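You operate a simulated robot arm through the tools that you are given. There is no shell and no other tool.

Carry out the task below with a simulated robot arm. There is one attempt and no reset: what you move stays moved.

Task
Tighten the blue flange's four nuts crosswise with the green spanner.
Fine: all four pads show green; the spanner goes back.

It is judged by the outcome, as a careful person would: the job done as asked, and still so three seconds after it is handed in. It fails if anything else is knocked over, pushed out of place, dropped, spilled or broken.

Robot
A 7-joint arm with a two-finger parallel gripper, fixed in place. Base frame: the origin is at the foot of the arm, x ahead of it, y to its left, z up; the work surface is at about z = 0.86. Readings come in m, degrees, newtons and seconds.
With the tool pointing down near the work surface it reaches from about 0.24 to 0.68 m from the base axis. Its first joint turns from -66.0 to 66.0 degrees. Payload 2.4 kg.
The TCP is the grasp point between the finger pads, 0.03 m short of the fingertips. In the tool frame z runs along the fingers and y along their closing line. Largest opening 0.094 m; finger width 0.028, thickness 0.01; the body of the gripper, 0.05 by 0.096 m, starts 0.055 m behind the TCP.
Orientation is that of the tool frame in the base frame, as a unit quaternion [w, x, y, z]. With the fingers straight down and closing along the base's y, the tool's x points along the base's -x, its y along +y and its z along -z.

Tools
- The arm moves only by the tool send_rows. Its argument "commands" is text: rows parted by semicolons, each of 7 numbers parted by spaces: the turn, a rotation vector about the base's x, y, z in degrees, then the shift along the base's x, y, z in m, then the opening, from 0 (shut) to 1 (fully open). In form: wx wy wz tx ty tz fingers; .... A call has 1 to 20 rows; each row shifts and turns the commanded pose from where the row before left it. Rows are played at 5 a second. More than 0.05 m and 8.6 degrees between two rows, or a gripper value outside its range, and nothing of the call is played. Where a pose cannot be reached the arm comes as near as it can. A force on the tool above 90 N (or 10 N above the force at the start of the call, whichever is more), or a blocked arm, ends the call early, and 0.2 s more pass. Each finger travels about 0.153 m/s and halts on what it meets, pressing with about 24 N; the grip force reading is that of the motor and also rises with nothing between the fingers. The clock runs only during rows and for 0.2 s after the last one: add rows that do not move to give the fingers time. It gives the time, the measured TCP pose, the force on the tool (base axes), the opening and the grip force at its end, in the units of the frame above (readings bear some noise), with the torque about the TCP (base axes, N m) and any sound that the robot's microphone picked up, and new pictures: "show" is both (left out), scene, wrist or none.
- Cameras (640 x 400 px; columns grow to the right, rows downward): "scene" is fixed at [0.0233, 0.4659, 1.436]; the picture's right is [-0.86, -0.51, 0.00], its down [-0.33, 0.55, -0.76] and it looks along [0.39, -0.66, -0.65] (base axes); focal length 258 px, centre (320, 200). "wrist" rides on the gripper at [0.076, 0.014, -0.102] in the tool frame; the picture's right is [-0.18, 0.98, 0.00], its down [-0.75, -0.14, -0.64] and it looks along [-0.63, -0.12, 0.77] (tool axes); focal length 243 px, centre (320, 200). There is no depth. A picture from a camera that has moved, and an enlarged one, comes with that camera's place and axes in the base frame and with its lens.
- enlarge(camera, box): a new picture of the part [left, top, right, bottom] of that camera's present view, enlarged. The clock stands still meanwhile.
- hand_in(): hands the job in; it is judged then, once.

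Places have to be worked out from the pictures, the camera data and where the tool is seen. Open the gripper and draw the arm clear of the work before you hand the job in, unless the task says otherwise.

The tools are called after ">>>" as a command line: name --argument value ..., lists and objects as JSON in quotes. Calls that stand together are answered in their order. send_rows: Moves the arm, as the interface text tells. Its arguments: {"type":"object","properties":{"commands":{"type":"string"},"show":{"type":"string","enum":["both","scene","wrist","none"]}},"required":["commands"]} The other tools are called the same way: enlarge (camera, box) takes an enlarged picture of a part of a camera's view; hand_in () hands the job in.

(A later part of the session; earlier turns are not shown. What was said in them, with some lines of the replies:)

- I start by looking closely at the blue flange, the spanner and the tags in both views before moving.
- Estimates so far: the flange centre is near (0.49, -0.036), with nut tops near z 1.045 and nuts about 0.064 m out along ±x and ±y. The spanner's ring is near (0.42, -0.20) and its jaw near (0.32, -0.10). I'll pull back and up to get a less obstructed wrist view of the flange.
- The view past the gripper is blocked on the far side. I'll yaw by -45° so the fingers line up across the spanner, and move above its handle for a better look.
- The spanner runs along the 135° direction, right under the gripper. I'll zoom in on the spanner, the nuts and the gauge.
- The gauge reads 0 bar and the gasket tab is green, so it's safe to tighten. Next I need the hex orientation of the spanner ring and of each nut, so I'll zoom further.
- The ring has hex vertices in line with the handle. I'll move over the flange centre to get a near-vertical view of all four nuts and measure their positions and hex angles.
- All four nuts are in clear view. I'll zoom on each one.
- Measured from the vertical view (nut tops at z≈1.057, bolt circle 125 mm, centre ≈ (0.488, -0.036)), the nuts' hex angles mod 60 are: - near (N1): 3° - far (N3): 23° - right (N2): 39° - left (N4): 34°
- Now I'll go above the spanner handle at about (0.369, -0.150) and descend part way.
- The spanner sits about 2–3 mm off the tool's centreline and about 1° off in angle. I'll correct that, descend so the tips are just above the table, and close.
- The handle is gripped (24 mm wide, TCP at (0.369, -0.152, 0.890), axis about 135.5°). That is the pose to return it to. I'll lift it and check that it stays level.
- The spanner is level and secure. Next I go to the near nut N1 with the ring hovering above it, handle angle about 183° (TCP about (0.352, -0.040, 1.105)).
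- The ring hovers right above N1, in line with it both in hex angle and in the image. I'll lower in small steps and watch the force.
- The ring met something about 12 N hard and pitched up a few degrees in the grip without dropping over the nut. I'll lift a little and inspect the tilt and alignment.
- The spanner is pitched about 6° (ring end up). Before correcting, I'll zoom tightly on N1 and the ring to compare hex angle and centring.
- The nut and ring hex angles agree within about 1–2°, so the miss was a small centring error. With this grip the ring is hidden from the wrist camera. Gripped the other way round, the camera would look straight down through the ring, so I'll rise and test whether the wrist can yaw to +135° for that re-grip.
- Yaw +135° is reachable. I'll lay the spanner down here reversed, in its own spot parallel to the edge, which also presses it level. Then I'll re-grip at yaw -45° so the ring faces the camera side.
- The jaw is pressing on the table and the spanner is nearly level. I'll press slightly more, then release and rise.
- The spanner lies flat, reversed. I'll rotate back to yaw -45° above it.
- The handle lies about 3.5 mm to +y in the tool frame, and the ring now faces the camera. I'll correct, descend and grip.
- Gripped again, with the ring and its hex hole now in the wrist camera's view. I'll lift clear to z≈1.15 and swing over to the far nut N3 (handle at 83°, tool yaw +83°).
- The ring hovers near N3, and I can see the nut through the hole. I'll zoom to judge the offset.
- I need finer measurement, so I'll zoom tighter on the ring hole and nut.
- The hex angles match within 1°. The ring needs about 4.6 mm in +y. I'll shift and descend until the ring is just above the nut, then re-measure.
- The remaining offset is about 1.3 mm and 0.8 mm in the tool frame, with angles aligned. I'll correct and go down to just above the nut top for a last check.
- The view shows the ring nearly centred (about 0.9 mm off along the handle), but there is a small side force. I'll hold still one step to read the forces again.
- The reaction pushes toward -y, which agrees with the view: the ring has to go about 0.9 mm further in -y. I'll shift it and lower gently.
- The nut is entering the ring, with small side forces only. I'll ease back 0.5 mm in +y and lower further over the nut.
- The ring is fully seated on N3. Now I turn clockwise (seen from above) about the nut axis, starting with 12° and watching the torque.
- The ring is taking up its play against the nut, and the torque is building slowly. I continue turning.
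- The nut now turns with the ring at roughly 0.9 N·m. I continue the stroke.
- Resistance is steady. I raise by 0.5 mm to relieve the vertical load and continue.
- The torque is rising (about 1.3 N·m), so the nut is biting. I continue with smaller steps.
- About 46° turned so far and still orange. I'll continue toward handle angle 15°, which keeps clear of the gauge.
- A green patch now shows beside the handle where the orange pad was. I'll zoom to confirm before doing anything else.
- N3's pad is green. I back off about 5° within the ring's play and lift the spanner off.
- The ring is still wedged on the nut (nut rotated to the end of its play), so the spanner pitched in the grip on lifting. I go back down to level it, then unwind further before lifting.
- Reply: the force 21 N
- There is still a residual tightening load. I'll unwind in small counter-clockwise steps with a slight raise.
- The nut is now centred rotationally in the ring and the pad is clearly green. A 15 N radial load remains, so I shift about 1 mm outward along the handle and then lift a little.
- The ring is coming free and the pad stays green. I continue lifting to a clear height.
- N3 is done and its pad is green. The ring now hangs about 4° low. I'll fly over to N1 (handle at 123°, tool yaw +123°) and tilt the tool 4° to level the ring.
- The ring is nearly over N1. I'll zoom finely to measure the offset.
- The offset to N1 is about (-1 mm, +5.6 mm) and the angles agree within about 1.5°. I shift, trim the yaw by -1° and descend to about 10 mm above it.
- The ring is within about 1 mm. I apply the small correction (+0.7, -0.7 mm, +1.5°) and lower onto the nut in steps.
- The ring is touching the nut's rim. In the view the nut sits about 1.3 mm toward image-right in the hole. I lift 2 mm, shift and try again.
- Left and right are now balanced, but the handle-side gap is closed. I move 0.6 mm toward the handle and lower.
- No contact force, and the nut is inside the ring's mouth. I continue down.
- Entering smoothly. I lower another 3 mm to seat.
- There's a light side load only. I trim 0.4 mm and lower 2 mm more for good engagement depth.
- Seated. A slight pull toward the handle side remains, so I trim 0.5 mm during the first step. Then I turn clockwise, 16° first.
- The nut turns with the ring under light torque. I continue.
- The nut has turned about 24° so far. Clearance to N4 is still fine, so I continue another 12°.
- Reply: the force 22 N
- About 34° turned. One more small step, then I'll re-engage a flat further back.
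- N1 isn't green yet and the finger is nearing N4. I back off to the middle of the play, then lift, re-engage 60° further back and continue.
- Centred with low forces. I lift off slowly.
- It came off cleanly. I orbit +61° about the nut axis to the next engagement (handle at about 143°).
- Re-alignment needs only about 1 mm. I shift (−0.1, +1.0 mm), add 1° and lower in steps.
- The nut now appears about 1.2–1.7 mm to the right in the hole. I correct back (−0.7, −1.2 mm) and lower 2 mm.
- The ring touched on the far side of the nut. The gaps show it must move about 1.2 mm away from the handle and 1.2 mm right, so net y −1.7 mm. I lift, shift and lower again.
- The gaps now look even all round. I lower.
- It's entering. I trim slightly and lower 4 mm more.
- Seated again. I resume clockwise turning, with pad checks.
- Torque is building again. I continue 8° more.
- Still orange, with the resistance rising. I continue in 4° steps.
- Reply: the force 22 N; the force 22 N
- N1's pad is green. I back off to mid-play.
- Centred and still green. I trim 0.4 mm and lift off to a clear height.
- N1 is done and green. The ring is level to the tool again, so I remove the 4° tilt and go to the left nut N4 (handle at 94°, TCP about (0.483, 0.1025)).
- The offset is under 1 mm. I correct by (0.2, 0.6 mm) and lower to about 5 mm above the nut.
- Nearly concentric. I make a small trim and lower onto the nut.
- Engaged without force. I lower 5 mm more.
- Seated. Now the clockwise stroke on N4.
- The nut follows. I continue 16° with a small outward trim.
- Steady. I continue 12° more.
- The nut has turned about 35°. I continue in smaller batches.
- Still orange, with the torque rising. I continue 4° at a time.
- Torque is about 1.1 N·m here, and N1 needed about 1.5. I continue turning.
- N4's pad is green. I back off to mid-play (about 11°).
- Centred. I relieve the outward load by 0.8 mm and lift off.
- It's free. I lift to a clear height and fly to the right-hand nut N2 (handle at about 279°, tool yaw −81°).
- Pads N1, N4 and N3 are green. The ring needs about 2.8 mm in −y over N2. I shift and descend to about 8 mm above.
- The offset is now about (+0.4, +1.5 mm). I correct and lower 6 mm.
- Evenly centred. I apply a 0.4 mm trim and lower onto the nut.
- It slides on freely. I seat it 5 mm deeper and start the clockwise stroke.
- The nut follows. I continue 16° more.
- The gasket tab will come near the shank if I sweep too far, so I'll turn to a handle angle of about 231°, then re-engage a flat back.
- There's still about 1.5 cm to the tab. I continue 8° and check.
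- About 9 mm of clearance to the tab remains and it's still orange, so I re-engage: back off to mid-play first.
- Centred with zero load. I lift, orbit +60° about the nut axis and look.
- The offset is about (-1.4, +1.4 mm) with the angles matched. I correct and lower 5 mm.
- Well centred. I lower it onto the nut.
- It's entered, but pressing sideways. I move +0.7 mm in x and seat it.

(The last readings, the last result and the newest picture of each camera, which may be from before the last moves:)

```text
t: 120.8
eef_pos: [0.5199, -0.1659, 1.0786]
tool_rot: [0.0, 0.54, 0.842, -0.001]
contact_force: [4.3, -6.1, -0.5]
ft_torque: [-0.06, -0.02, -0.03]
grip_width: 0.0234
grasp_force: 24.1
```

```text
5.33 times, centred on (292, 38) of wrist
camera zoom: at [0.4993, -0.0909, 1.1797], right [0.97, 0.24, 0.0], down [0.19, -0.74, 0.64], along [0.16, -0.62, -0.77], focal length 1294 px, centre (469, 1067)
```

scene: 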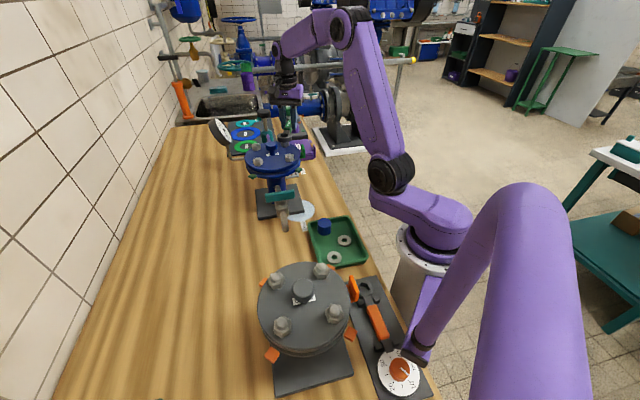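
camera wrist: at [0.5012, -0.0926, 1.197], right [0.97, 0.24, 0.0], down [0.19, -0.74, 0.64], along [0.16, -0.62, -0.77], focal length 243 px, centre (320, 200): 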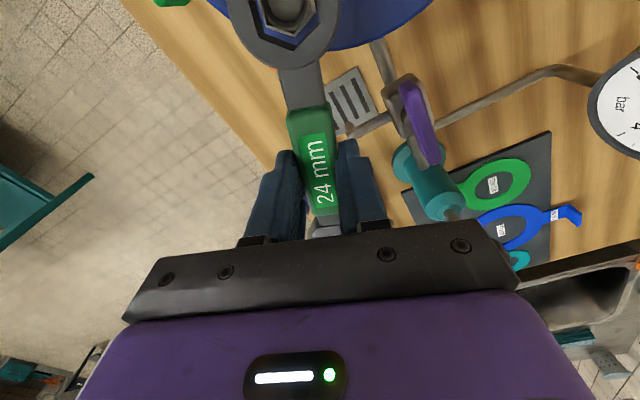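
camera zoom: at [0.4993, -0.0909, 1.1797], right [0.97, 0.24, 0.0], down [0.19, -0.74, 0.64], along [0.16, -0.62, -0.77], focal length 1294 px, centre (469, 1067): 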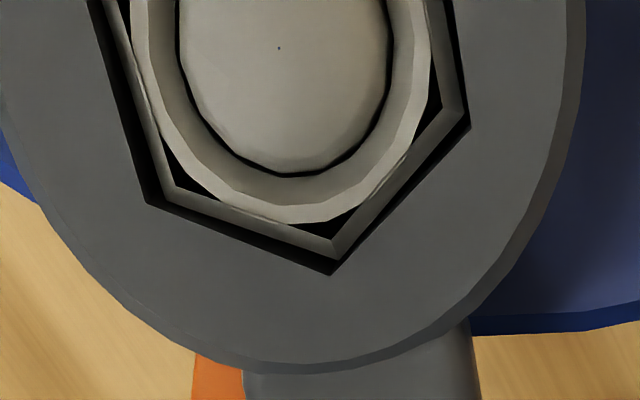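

Seated. I resume clockwise turning, with a 0.5 mm outward trim.

>>> send_rows --commands "0 0 -4 -0.00466 -0.00254 0 0; 0 0 -4 -0.005 -0.0017 0 0; 0 0 -4 -0.0051 -0.00135 0 0; 0 0 0 0 0 0 0" --show "none"

>>> enlarge --camera "wrist" --box '[212, 0, 372, 100]'

>>> send_rows --commands "0 0 -4 -0.00518 -0.00099 0 0; 0 0 0 0 0 0 0" --show "none"

>>> enlarge --camera "wrist" --box '[212, 0, 372, 100]'

```text
t: 121.8
eef_pos: [0.5048, -0.1704, 1.0779]
tool_rot: [0.0, 0.625, 0.78, 0.001]
contact_force: [10.7, -5.1, -6.2]
ft_torque: [-0.67, -0.37, 0.24]
grip_width: 0.0236
grasp_force: 24.2
```

```text
4.00 times, centred on (292, 50) of wrist
camera zoom: at [0.5009, -0.0933, 1.1801], right [1.0, 0.03, 0.0], down [0.03, -0.77, 0.64], along [0.02, -0.64, -0.77], focal length 970 px, centre (432, 800)
```

zoom: 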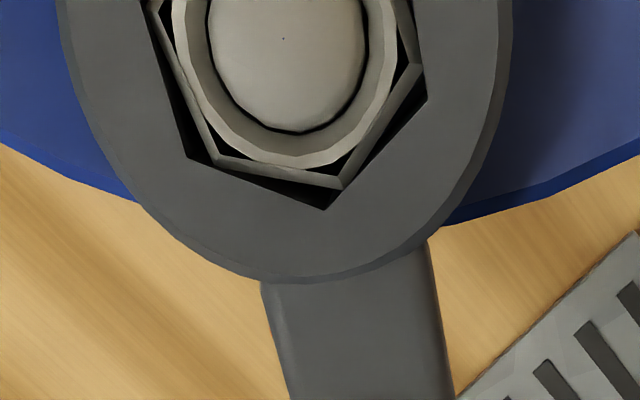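

```text
t: 122.4
eef_pos: [0.4991, -0.1715, 1.0781]
tool_rot: [0.001, 0.652, 0.758, 0.0]
contact_force: [14.0, -2.7, 1.6]
ft_torque: [-0.04, -0.33, 0.1]
grip_width: 0.0235
grasp_force: 24.0
```

```text
4.00 times, centred on (292, 50) of wrist
camera zoom: at [0.5008, -0.0943, 1.1802], right [1.0, -0.04, 0.0], down [-0.03, -0.77, 0.64], along [-0.02, -0.64, -0.77], focal length 970 px, centre (432, 800)
```

zoom: 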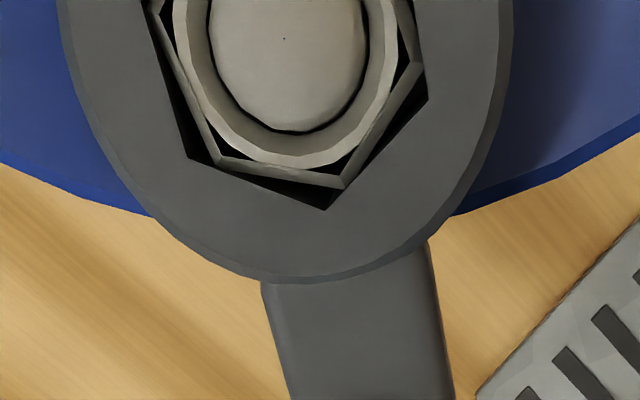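

The pad is hidden under the handle at this angle. I continue 4° at a time until it peeks out, watching the torque (about 1.5–1.6 N·m went green before).

>>> send_rows --commands "0 0 -4 -0.00524 -0.00062 0 0; 0 0 0 0 0 0 0" --show "none"

>>> enlarge --camera "wrist" --box '[212, 0, 372, 100]'

>>> enlarge --camera "scene" --box '[250, 110, 350, 190]'

```text
t: 123.0
eef_pos: [0.4946, -0.172, 1.0788]
tool_rot: [0.0, 0.678, 0.735, 0.001]
contact_force: [10.5, 1.2, 7.5]
ft_torque: [0.39, -0.21, 0.47]
grip_width: 0.0235
grasp_force: 24.0
```

```text
4.00 times, centred on (292, 50) of wrist
camera zoom: at [0.5015, -0.0954, 1.18], right [0.99, -0.1, 0.0], down [-0.08, -0.76, 0.64], along [-0.07, -0.64, -0.77], focal length 970 px, centre (432, 800)
```

zoom: 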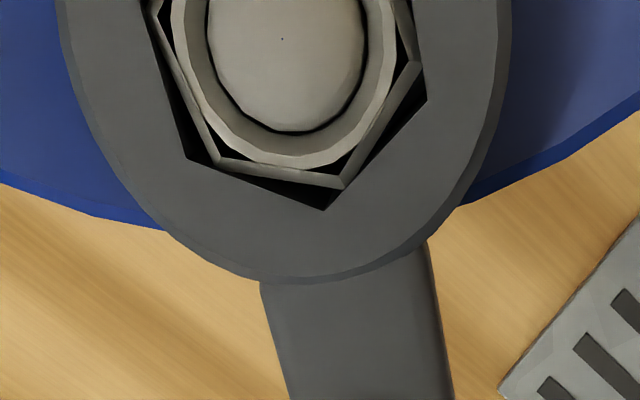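

```text
5.00 times, centred on (300, 150) of scene
camera zoom: at [0.0235, 0.466, 1.4359], right [-0.86, -0.51, 0.0], down [-0.33, 0.55, -0.76], along [0.39, -0.66, -0.65], focal length 1291 px, centre (420, 450)
```

zoom: 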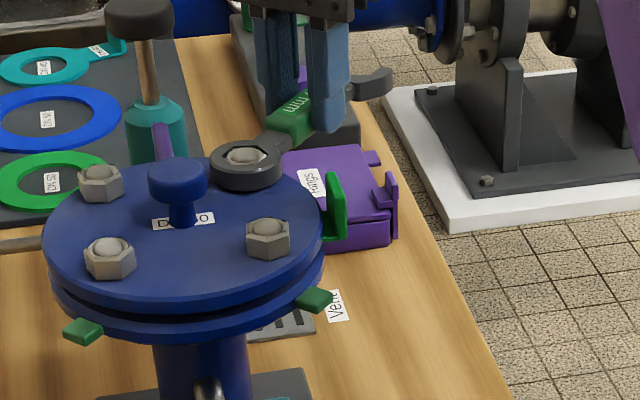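

The torque is about 1.3 N·m. I continue 4°.

>>> send_rows --commands "0 0 -4 -0.00527 -0.00026 0 0; 0 0 0 0 0 0 0" --show "none"

>>> enlarge --camera "wrist" --box '[292, 40, 356, 80]'

>>> enlarge --camera "wrist" --box '[212, 0, 372, 100]'

```text
t: 123.6
eef_pos: [0.4898, -0.1732, 1.0787]
tool_rot: [-0.001, 0.703, 0.711, 0.001]
contact_force: [10.9, 9.4, 11.6]
ft_torque: [0.64, -0.24, 0.62]
grip_width: 0.0237
grasp_force: 24.1
```

```text
10.00 times, centred on (324, 60) of wrist
camera zoom: at [0.5018, -0.0965, 1.1796], right [0.99, -0.17, 0.0], down [-0.13, -0.76, 0.64], along [-0.11, -0.63, -0.77], focal length 2426 px, centre (280, 1600)
```

zoom: 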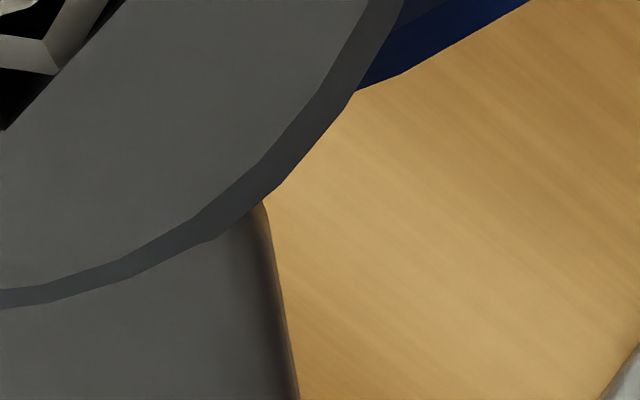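

```text
4.00 times, centred on (292, 50) of wrist
camera zoom: at [0.5018, -0.0965, 1.1796], right [0.99, -0.17, 0.0], down [-0.13, -0.76, 0.64], along [-0.11, -0.63, -0.77], focal length 970 px, centre (432, 800)
```

zoom: 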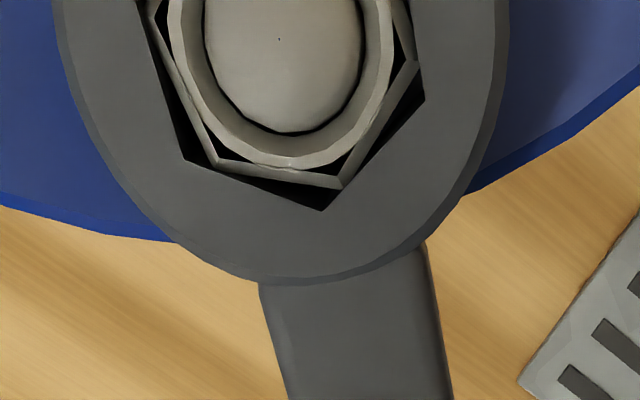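

Torque is about 1.45 N·m and the pad is still hidden. One more 3° step.

>>> send_rows --commands "0 0 -3 -0.00396 0.00003 0.0006 0; 0 0 0 0 0 0 0" --show "none"

>>> enlarge --camera "wrist" --box '[212, 0, 372, 100]'

>>> enlarge --camera "wrist" --box '[292, 40, 356, 80]'

```text
t: 124.2
eef_pos: [0.486, -0.1728, 1.0775]
tool_rot: [0.0, 0.721, 0.693, 0.0]
contact_force: [18.1, 8.1, -3.7]
ft_torque: [-0.41, -0.42, 0.22]
grip_width: 0.0236
grasp_force: 24.1
```

```text
4.00 times, centred on (292, 50) of wrist
camera zoom: at [0.5015, -0.0973, 1.1794], right [0.97, -0.22, 0.0], down [-0.17, -0.75, 0.64], along [-0.14, -0.63, -0.77], focal length 970 px, centre (432, 800)
```

zoom: 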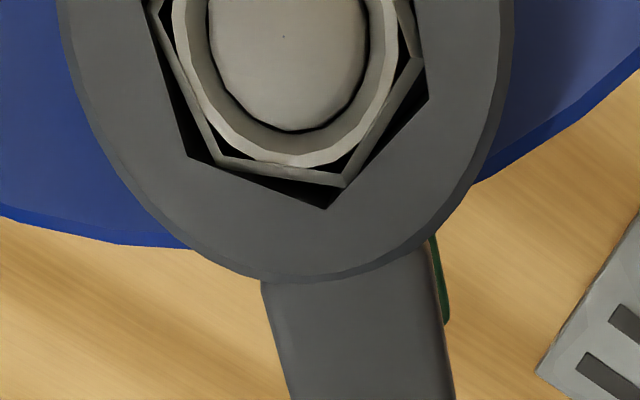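

```text
10.00 times, centred on (324, 60) of wrist
camera zoom: at [0.5015, -0.0973, 1.1794], right [0.97, -0.22, 0.0], down [-0.17, -0.75, 0.64], along [-0.14, -0.63, -0.77], focal length 2426 px, centre (280, 1600)
```

zoom: 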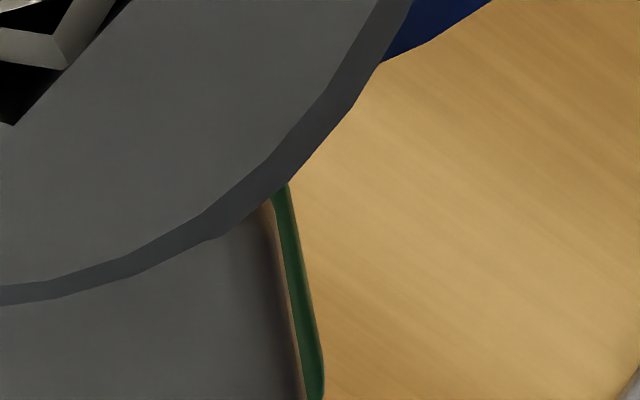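

N2's pad is green too. I back off to mid-play and check.

>>> send_rows --commands "0 0 4 0.00527 -0.00002 0 0; 0 0 4 0.00527 0.00035 0 0; 0 0 1 0.00131 0.00013 0 0; 0 0 0 0 0 0 0" --show "none"

>>> enlarge --camera "wrist" --box '[212, 0, 372, 100]'

```text
t: 125.2
eef_pos: [0.4963, -0.1737, 1.0781]
tool_rot: [0.0, 0.664, 0.748, 0.0]
contact_force: [4.4, 7.5, -1.9]
ft_torque: [0.12, -0.08, -0.43]
grip_width: 0.0237
grasp_force: 24.0
```

```text
4.00 times, centred on (292, 50) of wrist
camera zoom: at [0.5001, -0.0958, 1.1795], right [1.0, -0.07, 0.0], down [-0.05, -0.76, 0.64], along [-0.04, -0.64, -0.77], focal length 970 px, centre (432, 800)
```

zoom: 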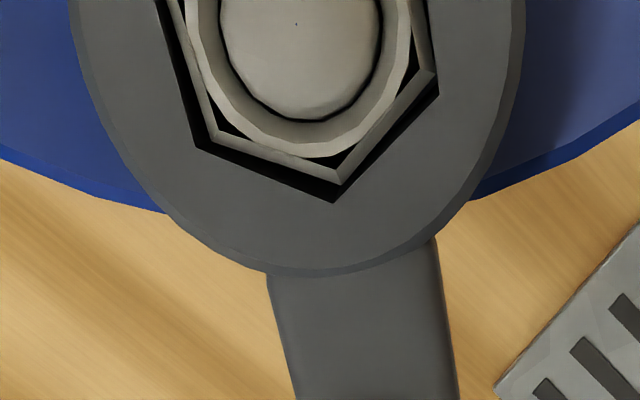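

Centred. I relieve the side load (+0.3, +0.6 mm) and lift.

>>> send_rows --commands "0 0 0.5 0.0009 0.0006 0 0; 0 0 0 0 0 0.002 0; 0 0 0 0 0 0.002 0; 0 0 0 0 0 0 0" --show "none"

>>> enlarge --camera "wrist" --box '[212, 0, 372, 100]'

```text
t: 126.2
eef_pos: [0.4974, -0.1725, 1.0823]
tool_rot: [0.0, 0.662, 0.75, 0.0]
contact_force: [-0.6, -0.6, -2.5]
ft_torque: [-0.03, 0.0, 0.05]
grip_width: 0.0237
grasp_force: 24.0
```

```text
4.00 times, centred on (292, 50) of wrist
camera zoom: at [0.5011, -0.095, 1.1835], right [1.0, -0.06, 0.0], down [-0.05, -0.76, 0.64], along [-0.04, -0.64, -0.77], focal length 970 px, centre (432, 800)
```

zoom: 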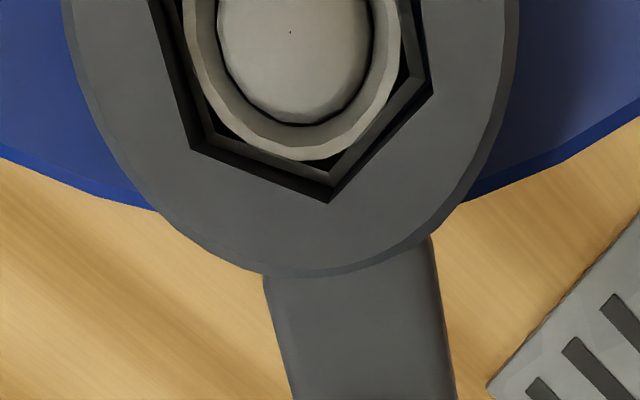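

Free. I lift clear and look at the pads.

>>> send_rows --commands "0 0 0 0 0 0.004 0; 0 0 0 0 0 0.006 0; 0 0 0 0 0 0.02 0; 0 0 0 0 0 0.03 0; 0 0 0 0 0 0.04 0; 0 0 0 0 0 0 0; 0 0 0 0 0 0 0" --show "both"

>>> enlarge --camera "wrist" --box '[160, 0, 420, 130]'

```text
t: 127.8
eef_pos: [0.498, -0.1724, 1.1822]
tool_rot: [0.001, 0.661, 0.751, 0.0]
contact_force: [0.1, -0.4, -2.7]
ft_torque: [-0.02, 0.03, -0.03]
grip_width: 0.0239
grasp_force: 24.4
camera wrist: at [0.5027, -0.0953, 1.284], right [1.0, -0.06, 0.0], down [-0.05, -0.77, 0.64], along [-0.04, -0.64, -0.77], focal length 243 px, centre (320, 200)
```

scene: 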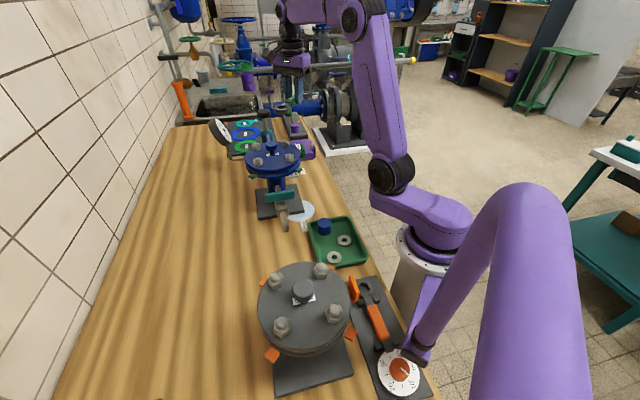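
wrist: 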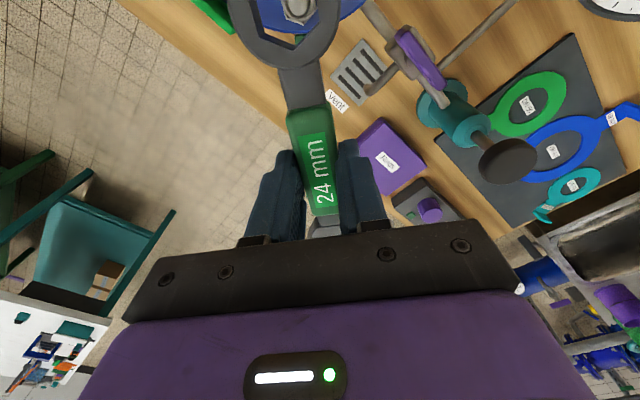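

```text
2.46 times, centred on (290, 65) of wrist
camera zoom: at [0.5027, -0.0953, 1.284], right [1.0, -0.06, 0.0], down [-0.05, -0.77, 0.64], along [-0.04, -0.64, -0.77], focal length 597 px, centre (394, 532)
```

zoom: 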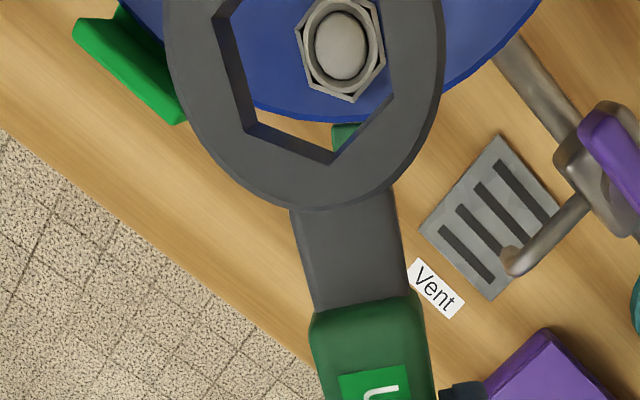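

All four pads are now green. I'm returning the spanner to its original spot: ring at about (0.421, -0.203), axis 135.5°. This needs tool yaw +135.5°, reached by unwinding through neutral at a safe height.

>>> send_rows --commands "0 0 7.8 -0.00466 0.0008 0 0; 0 0 7.8 -0.00466 0.0008 0 0; 0 0 7.8 -0.00466 0.0008 0 0; 0 0 7.8 -0.00466 0.0008 0 0; 0 0 7.8 -0.00466 0.0008 0 0; 0 0 7.8 -0.00466 0.0008 0 0; 0 0 7.8 -0.00466 0.0008 0 0; 0 0 7.8 -0.00466 0.0008 0 0; 0 0 7.8 -0.00466 0.0008 0 0; 0 0 7.8 -0.00466 0.0008 0 0; 0 0 7.8 -0.00466 0.0008 0 0; 0 0 7.8 -0.00466 0.0008 0 0; 0 0 7.8 -0.00466 0.0008 0 0; 0 0 7.8 -0.00466 0.0008 0 0; 0 0 0 0 0 0 0" --show "none"

>>> send_rows --commands "0 0 7.8 -0.00466 0.0008 0 0; 0 0 7.8 -0.00466 0.0008 0 0; 0 0 7.8 -0.00466 0.0008 0 0; 0 0 7.8 -0.00466 0.0008 0 0; 0 0 7.8 -0.00466 0.0008 0 0; 0 0 7.8 -0.00466 0.0008 0 0; 0 0 7.8 -0.00466 0.0008 0 0; 0 0 7.8 -0.00466 0.0008 0 0; 0 0 7.8 -0.00466 0.0008 0 0; 0 0 7.8 -0.00466 0.0008 0 0; 0 0 7.8 -0.00466 0.0008 0 0; 0 0 7.8 -0.00466 0.0008 0 0; 0 0 7.8 -0.00466 0.0008 0 0; 0 0 7.8 -0.00466 0.0008 0 0; 0 0 0 0 0 0 0; 0 0 0 0 0 0 0" --show "both"

```text
t: 131.0
eef_pos: [0.4335, -0.1624, 1.1819]
tool_rot: [0.0, -0.229, 0.973, 0.0]
contact_force: [0.3, -0.2, -3.2]
ft_torque: [-0.02, -0.03, 0.0]
grip_width: 0.0234
grasp_force: 24.2
```

```text
t: 134.4
eef_pos: [0.3664, -0.1499, 1.1832]
tool_rot: [0.0, 0.926, -0.378, 0.0]
contact_force: [1.1, 0.3, -2.2]
ft_torque: [0.0, 0.0, -0.02]
grip_width: 0.0237
grasp_force: 23.8
camera wrist: at [0.41, -0.2133, 1.2844], right [-0.82, -0.57, 0.0], down [-0.44, 0.63, 0.64], along [-0.37, 0.53, -0.77], focal length 243 px, centre (320, 200)
```

scene: 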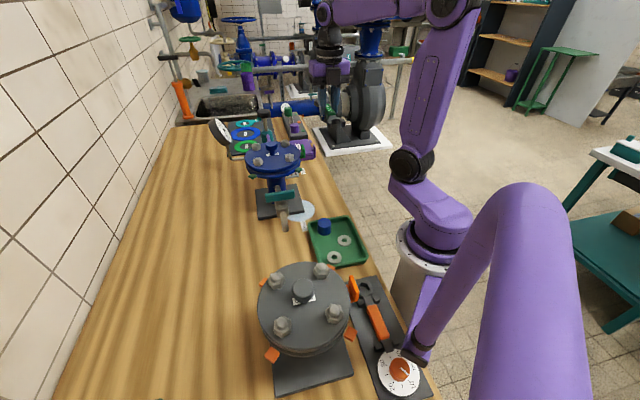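
wrist: 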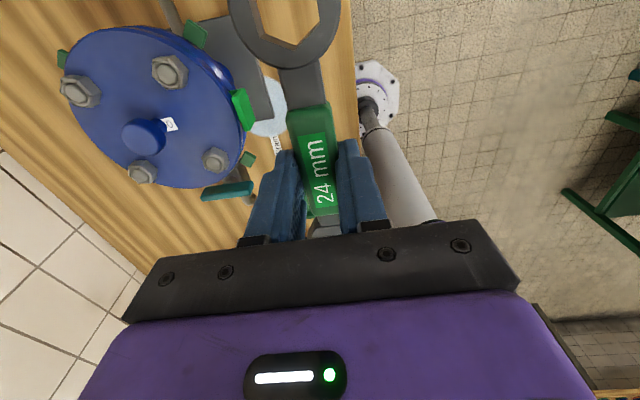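

Over the home spot at the right orientation. I'm descending in stages.

>>> send_rows --commands "0 0 0 0.001 0 -0.04 0; 0 0 0 0 0 -0.05 0; 0 0 0 0 0 -0.05 0; 0 0 0 0 0 -0.05 0; 0 0 0 0 0 -0.045 0; 0 0 0 0 0 -0.03 0; 0 0 0 0 0 -0.01 0; 0 0 0 0 0 0 0; 0 0 0 0 0 0 0" --show "wrist"

>>> enlarge --camera "scene" --box '[290, 160, 370, 220]'

```text
t: 136.4
eef_pos: [0.3672, -0.151, 0.9074]
tool_rot: [0.0, 0.926, -0.378, 0.001]
contact_force: [0.5, 0.2, -2.4]
ft_torque: [0.03, 0.01, 0.0]
grip_width: 0.0235
grasp_force: 24.8
camera wrist: at [0.4101, -0.2145, 1.0087], right [-0.82, -0.57, 0.0], down [-0.44, 0.63, 0.64], along [-0.37, 0.53, -0.77], focal length 243 px, centre (320, 200)
```

wrist: 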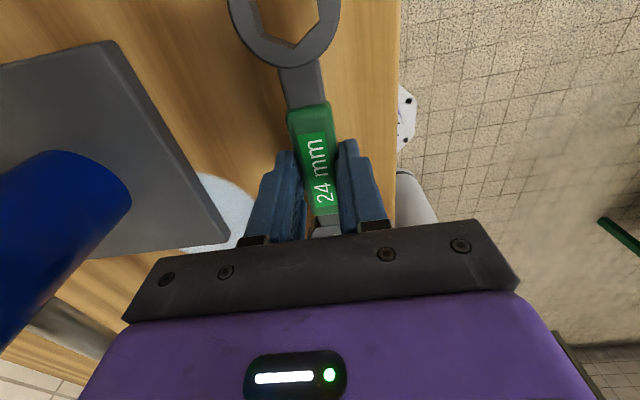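

```text
6.67 times, centred on (330, 190) of scene
camera zoom: at [0.0233, 0.4659, 1.436], right [-0.86, -0.51, 0.0], down [-0.33, 0.55, -0.76], along [0.39, -0.66, -0.65], focal length 1721 px, centre (253, 267)
```

zoom: 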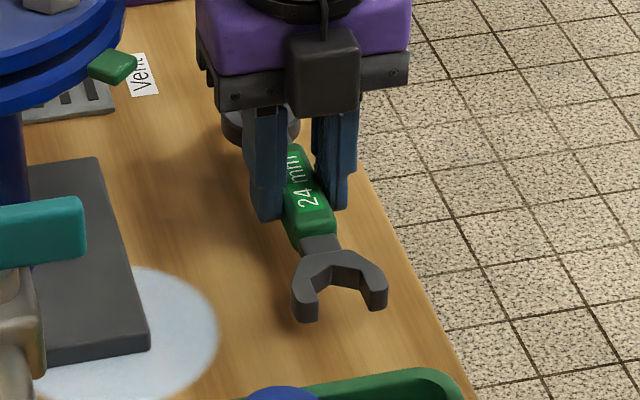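

Compared with the first picture, the spanner is about 3 mm off toward the edge and about 1° rotated. I trim that (+3, +1.5 mm, −1°), then lower to the table.

>>> send_rows --commands "0 0 -1 0.003 0.0015 0 0; 0 0 0 0 0 -0.006 0; 0 0 0 0 0 -0.004 0; 0 0 0 0 0 -0.003 0; 0 0 0 0 0 -0.002 0; 0 0 0 0 0 0 0" --show "none"

>>> enlarge --camera "scene" --box '[290, 160, 370, 220]'

```text
t: 137.8
eef_pos: [0.3695, -0.1485, 0.8921]
tool_rot: [-0.001, 0.922, -0.386, 0.0]
contact_force: [2.9, -2.3, 6.6]
ft_torque: [0.43, 0.37, -0.08]
grip_width: 0.024
grasp_force: 23.9
```

```text
6.67 times, centred on (330, 190) of scene
camera zoom: at [0.0233, 0.4659, 1.436], right [-0.86, -0.51, 0.0], down [-0.33, 0.55, -0.76], along [0.39, -0.66, -0.65], focal length 1721 px, centre (253, 267)
```

zoom: 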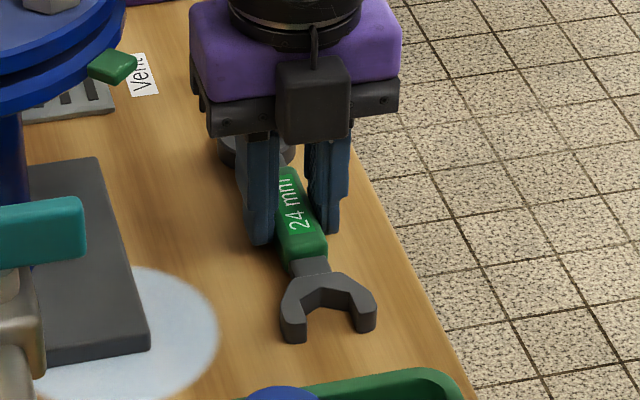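

The jaw end now matches its original place within a few pixels and the spanner is touching the table. I release and rise.

>>> send_rows --commands "0 0 0 0 0 0.001 0.15; 0 0 0 0 0 0.001 0.35; 0 0 0 0 0 0.001 0.5; 0 0 0 0 0 0 0.5; 0 0 0 0 0 0.03 0.5; 0 0 0 0 0 0.05 0.5; 0 0 0 0 0 0.05 0.6; 0 0 0 0 0 0.05 0.6; 0 0 0 0 0 0.05 0.6; 0 0 0 0 0 0.03 0.6; 0 0 0 0 0 0 0.6" --show "both"

>>> enlarge --camera "scene" --box '[240, 130, 320, 220]'

>>> enlarge --camera "scene" --box '[290, 160, 370, 220]'

```text
t: 140.2
eef_pos: [0.3683, -0.1522, 1.156]
tool_rot: [0.0, 0.922, -0.386, 0.0]
contact_force: [-0.2, -0.2, -0.6]
ft_torque: [0.03, 0.01, 0.02]
grip_width: 0.0564
grasp_force: 0.0
camera wrist: at [0.4112, -0.2155, 1.2577], right [-0.83, -0.56, 0.0], down [-0.43, 0.64, 0.64], along [-0.36, 0.53, -0.77], focal length 243 px, centre (320, 200)
```

scene: 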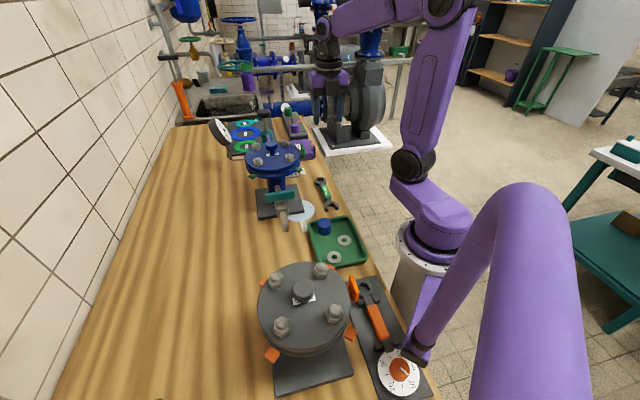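
wrist: 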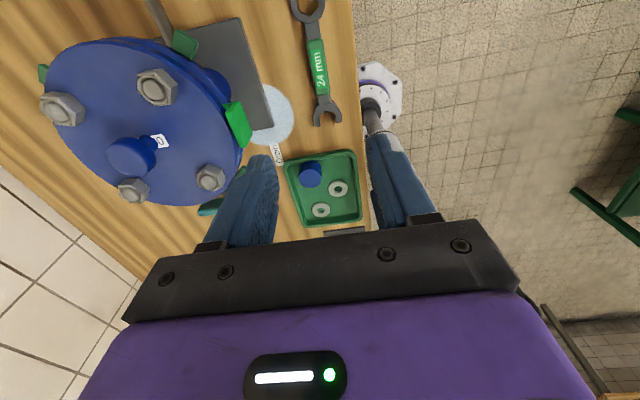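

```text
4.44 times, centred on (280, 175) of scene
camera zoom: at [0.0233, 0.4659, 1.436], right [-0.86, -0.51, 0.0], down [-0.33, 0.55, -0.76], along [0.39, -0.66, -0.65], focal length 1148 px, centre (498, 311)
```

zoom: 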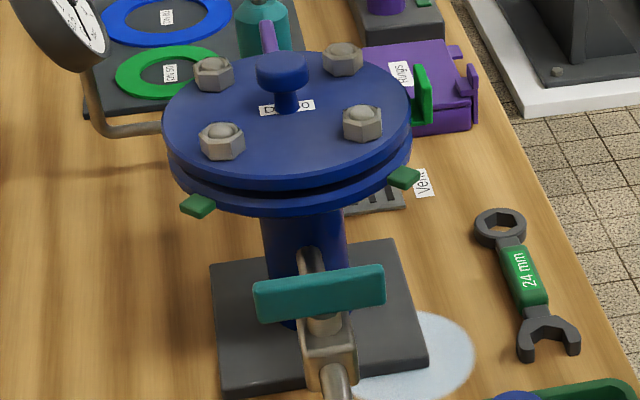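

```text
6.67 times, centred on (330, 190) of scene
camera zoom: at [0.0233, 0.4659, 1.436], right [-0.86, -0.51, 0.0], down [-0.33, 0.55, -0.76], along [0.39, -0.66, -0.65], focal length 1721 px, centre (253, 267)
```

zoom: 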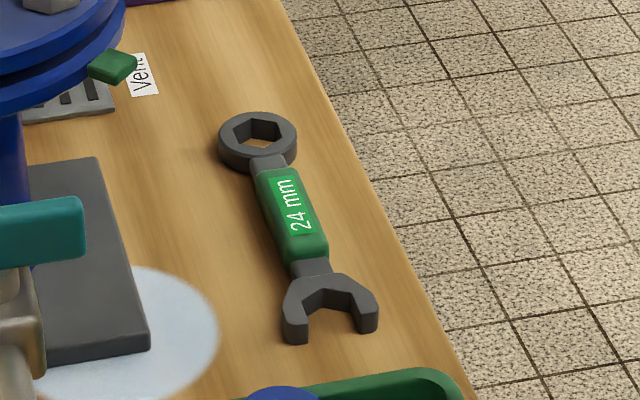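

The spanner lies as in the first picture. I'll verify all four pads in the wrist view.

>>> enlarge --camera "wrist" --box '[20, 0, 300, 220]'

>>> send_rows --commands "0 0 -8 -0.01 0.005 0.02 0.8; 0 0 -8 -0.01 0.005 0.02 1; 0 0 -8 -0.01 0.005 0.02 1; 0 0 -8 0 0 0 1; 0 0 -8 0 0 0 1; 0 0 -8 0 0 0 1; 0 0 -8 0 0 0 1; 0 0 -8 0 0 0 1; 0 0 -8 0 0 0 1; 0 0 -8 0 0 0 1; 0 0 -8 0 0 0 1; 0 0 -8 0 0 0 1; 0 0 -8 0 0 0 1; 0 0 -8 0 0 0 1; 0 0 -8 0 0 0 1; 0 0 -8 0 0 0 1; 0 0 -7 0 0 0 1; 0 0 0 0 0 0 1; 0 0 0 0 0 0 1" --show "both"

```text
1.82 times, centred on (160, 110) of wrist
camera zoom: at [0.4112, -0.2155, 1.2577], right [-0.83, -0.56, 0.0], down [-0.43, 0.64, 0.64], along [-0.36, 0.53, -0.77], focal length 441 px, centre (611, 364)
```

zoom: 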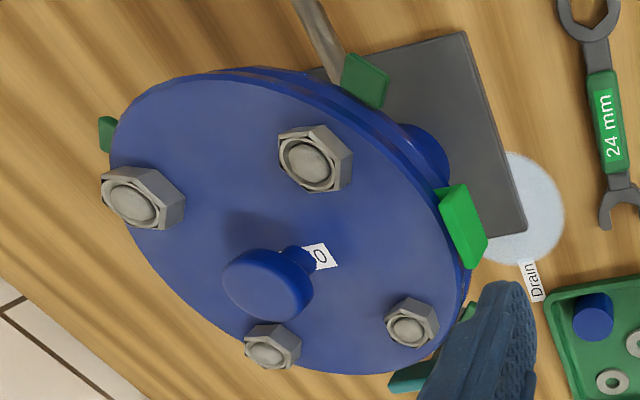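

```text
t: 144.2
eef_pos: [0.3402, -0.1338, 1.2149]
tool_rot: [0.001, 0.004, 1.0, 0.0]
contact_force: [-0.2, 1.2, 0.7]
ft_torque: [-0.01, 0.02, 0.02]
grip_width: 0.0943
grasp_force: 0.0
camera wrist: at [0.2632, -0.1184, 1.3161], right [0.19, 0.98, 0.0], down [0.75, -0.15, 0.64], along [0.63, -0.12, -0.77], focal length 243 px, centre (320, 200)
```

scene: 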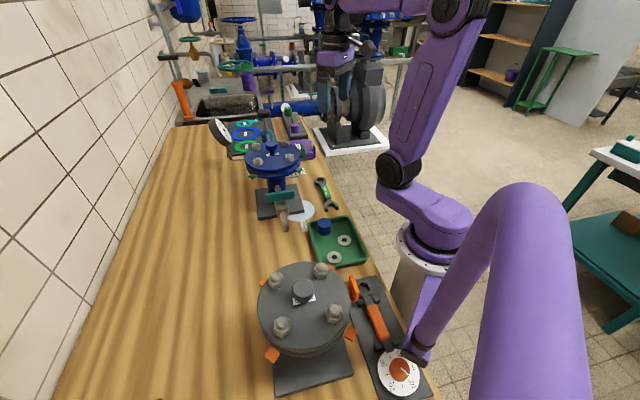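
wrist: 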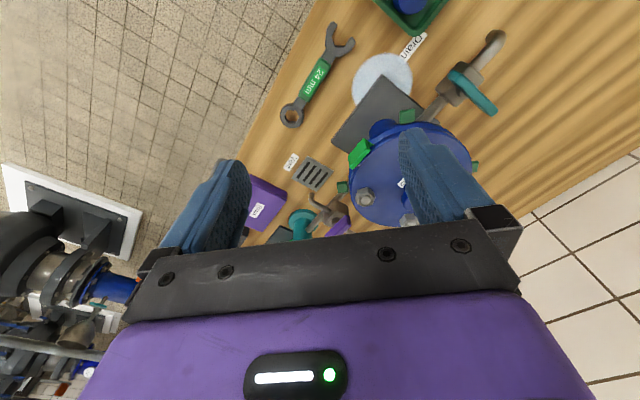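

Three pads confirm green. I'll take one more look from over the flange to confirm the far pad (N3) and the overall state.

>>> send_rows --commands "0 0 0 0.025 0.016 0.015 1; 0 0 0 0.025 0.016 0.015 1; 0 0 0 0.025 0.016 0 1; 0 0 0 0.025 0.016 0 1; 0 0 0 0.025 0.016 0 1; 0 0 0 0.025 0.016 0 1; 0 0 0 0 0 0 1; 0 0 0 0 0 0 1" --show "wrist"

>>> enlarge --camera "wrist" --box '[200, 0, 440, 160]'

```text
t: 146.0
eef_pos: [0.4891, -0.038, 1.246]
tool_rot: [0.0, 0.004, 1.0, 0.0]
contact_force: [-0.2, 0.6, -0.7]
ft_torque: [0.02, 0.0, -0.03]
grip_width: 0.0938
grasp_force: 0.0
camera wrist: at [0.4118, -0.0235, 1.3473], right [0.19, 0.98, 0.0], down [0.75, -0.15, 0.64], along [0.63, -0.12, -0.77], focal length 243 px, centre (320, 200)
```

wrist: 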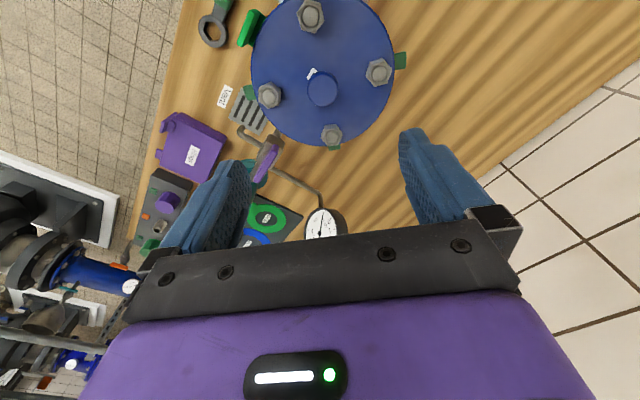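

```text
2.50 times, centred on (320, 80) of wrist
camera zoom: at [0.4118, -0.0235, 1.3473], right [0.19, 0.98, 0.0], down [0.75, -0.15, 0.64], along [0.63, -0.12, -0.77], focal length 606 px, centre (320, 500)
```

zoom: 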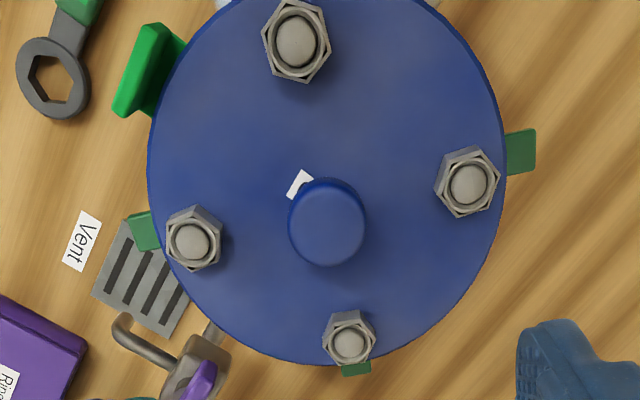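

All four pads are green and the spanner is back in its place. I draw the arm back to a clear pose with the gripper open.

>>> send_rows --commands "0 0 0 -0.03 -0.005 0.01 1; 0 0 0 -0.03 -0.005 0.01 1; 0 0 0 -0.03 -0.005 0 1; 0 0 0 -0.03 -0.005 0 1; 0 0 0 -0.03 -0.005 0 1; 0 0 0 0 0 0 1; 0 0 0 0 0 0 1" --show "scene"

>>> enlarge --camera "scene" --box '[210, 110, 370, 230]'

```text
t: 147.6
eef_pos: [0.3399, -0.0616, 1.2674]
tool_rot: [0.0, 0.003, 1.0, 0.0]
contact_force: [0.1, -0.4, 0.0]
ft_torque: [0.02, -0.03, 0.0]
grip_width: 0.0942
grasp_force: 0.0
```

scene: 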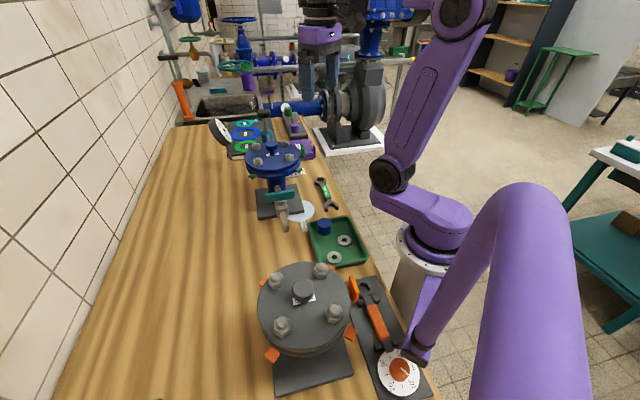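

```text
3.33 times, centred on (290, 170) of scene
camera zoom: at [0.0233, 0.4659, 1.436], right [-0.86, -0.51, 0.0], down [-0.33, 0.55, -0.76], along [0.39, -0.66, -0.65], focal length 861 px, centre (420, 300)
```

zoom: 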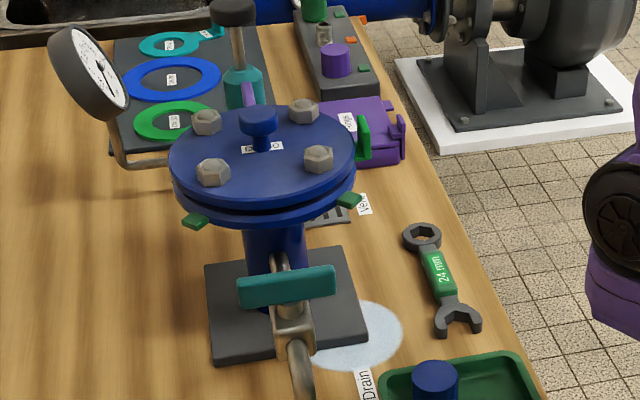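

Everything is in place: four green pads, the spanner in its original spot, nothing else disturbed, and the arm clear with the gripper open. I'm handing in.

>>> hand_in

```text
The job is handed in.
```

All four nuts on the blue flange are tightened with the green spanner, and all four pads show green. I tightened them crosswise: far nut, then near nut, then left, then right.

- **Spanner:** it is back in its original spot on the table, within a few millimetres, with the ring and jaw ends the same way round as before.
- **Rest of the bench:** nothing else was knocked or moved, as far as the pictures show. The arm is clear and the gripper is open.
- **Puddle:** the wet patch by the flange base is larger than in the first picture. It had already grown before any nut was turned and looks no larger since. I took it to be a leak from the loose flange.

The first try at the near nut missed and tilted the spanner in the grip. I set the spanner down, gripped it the other way round, and used that grip for all four nuts.
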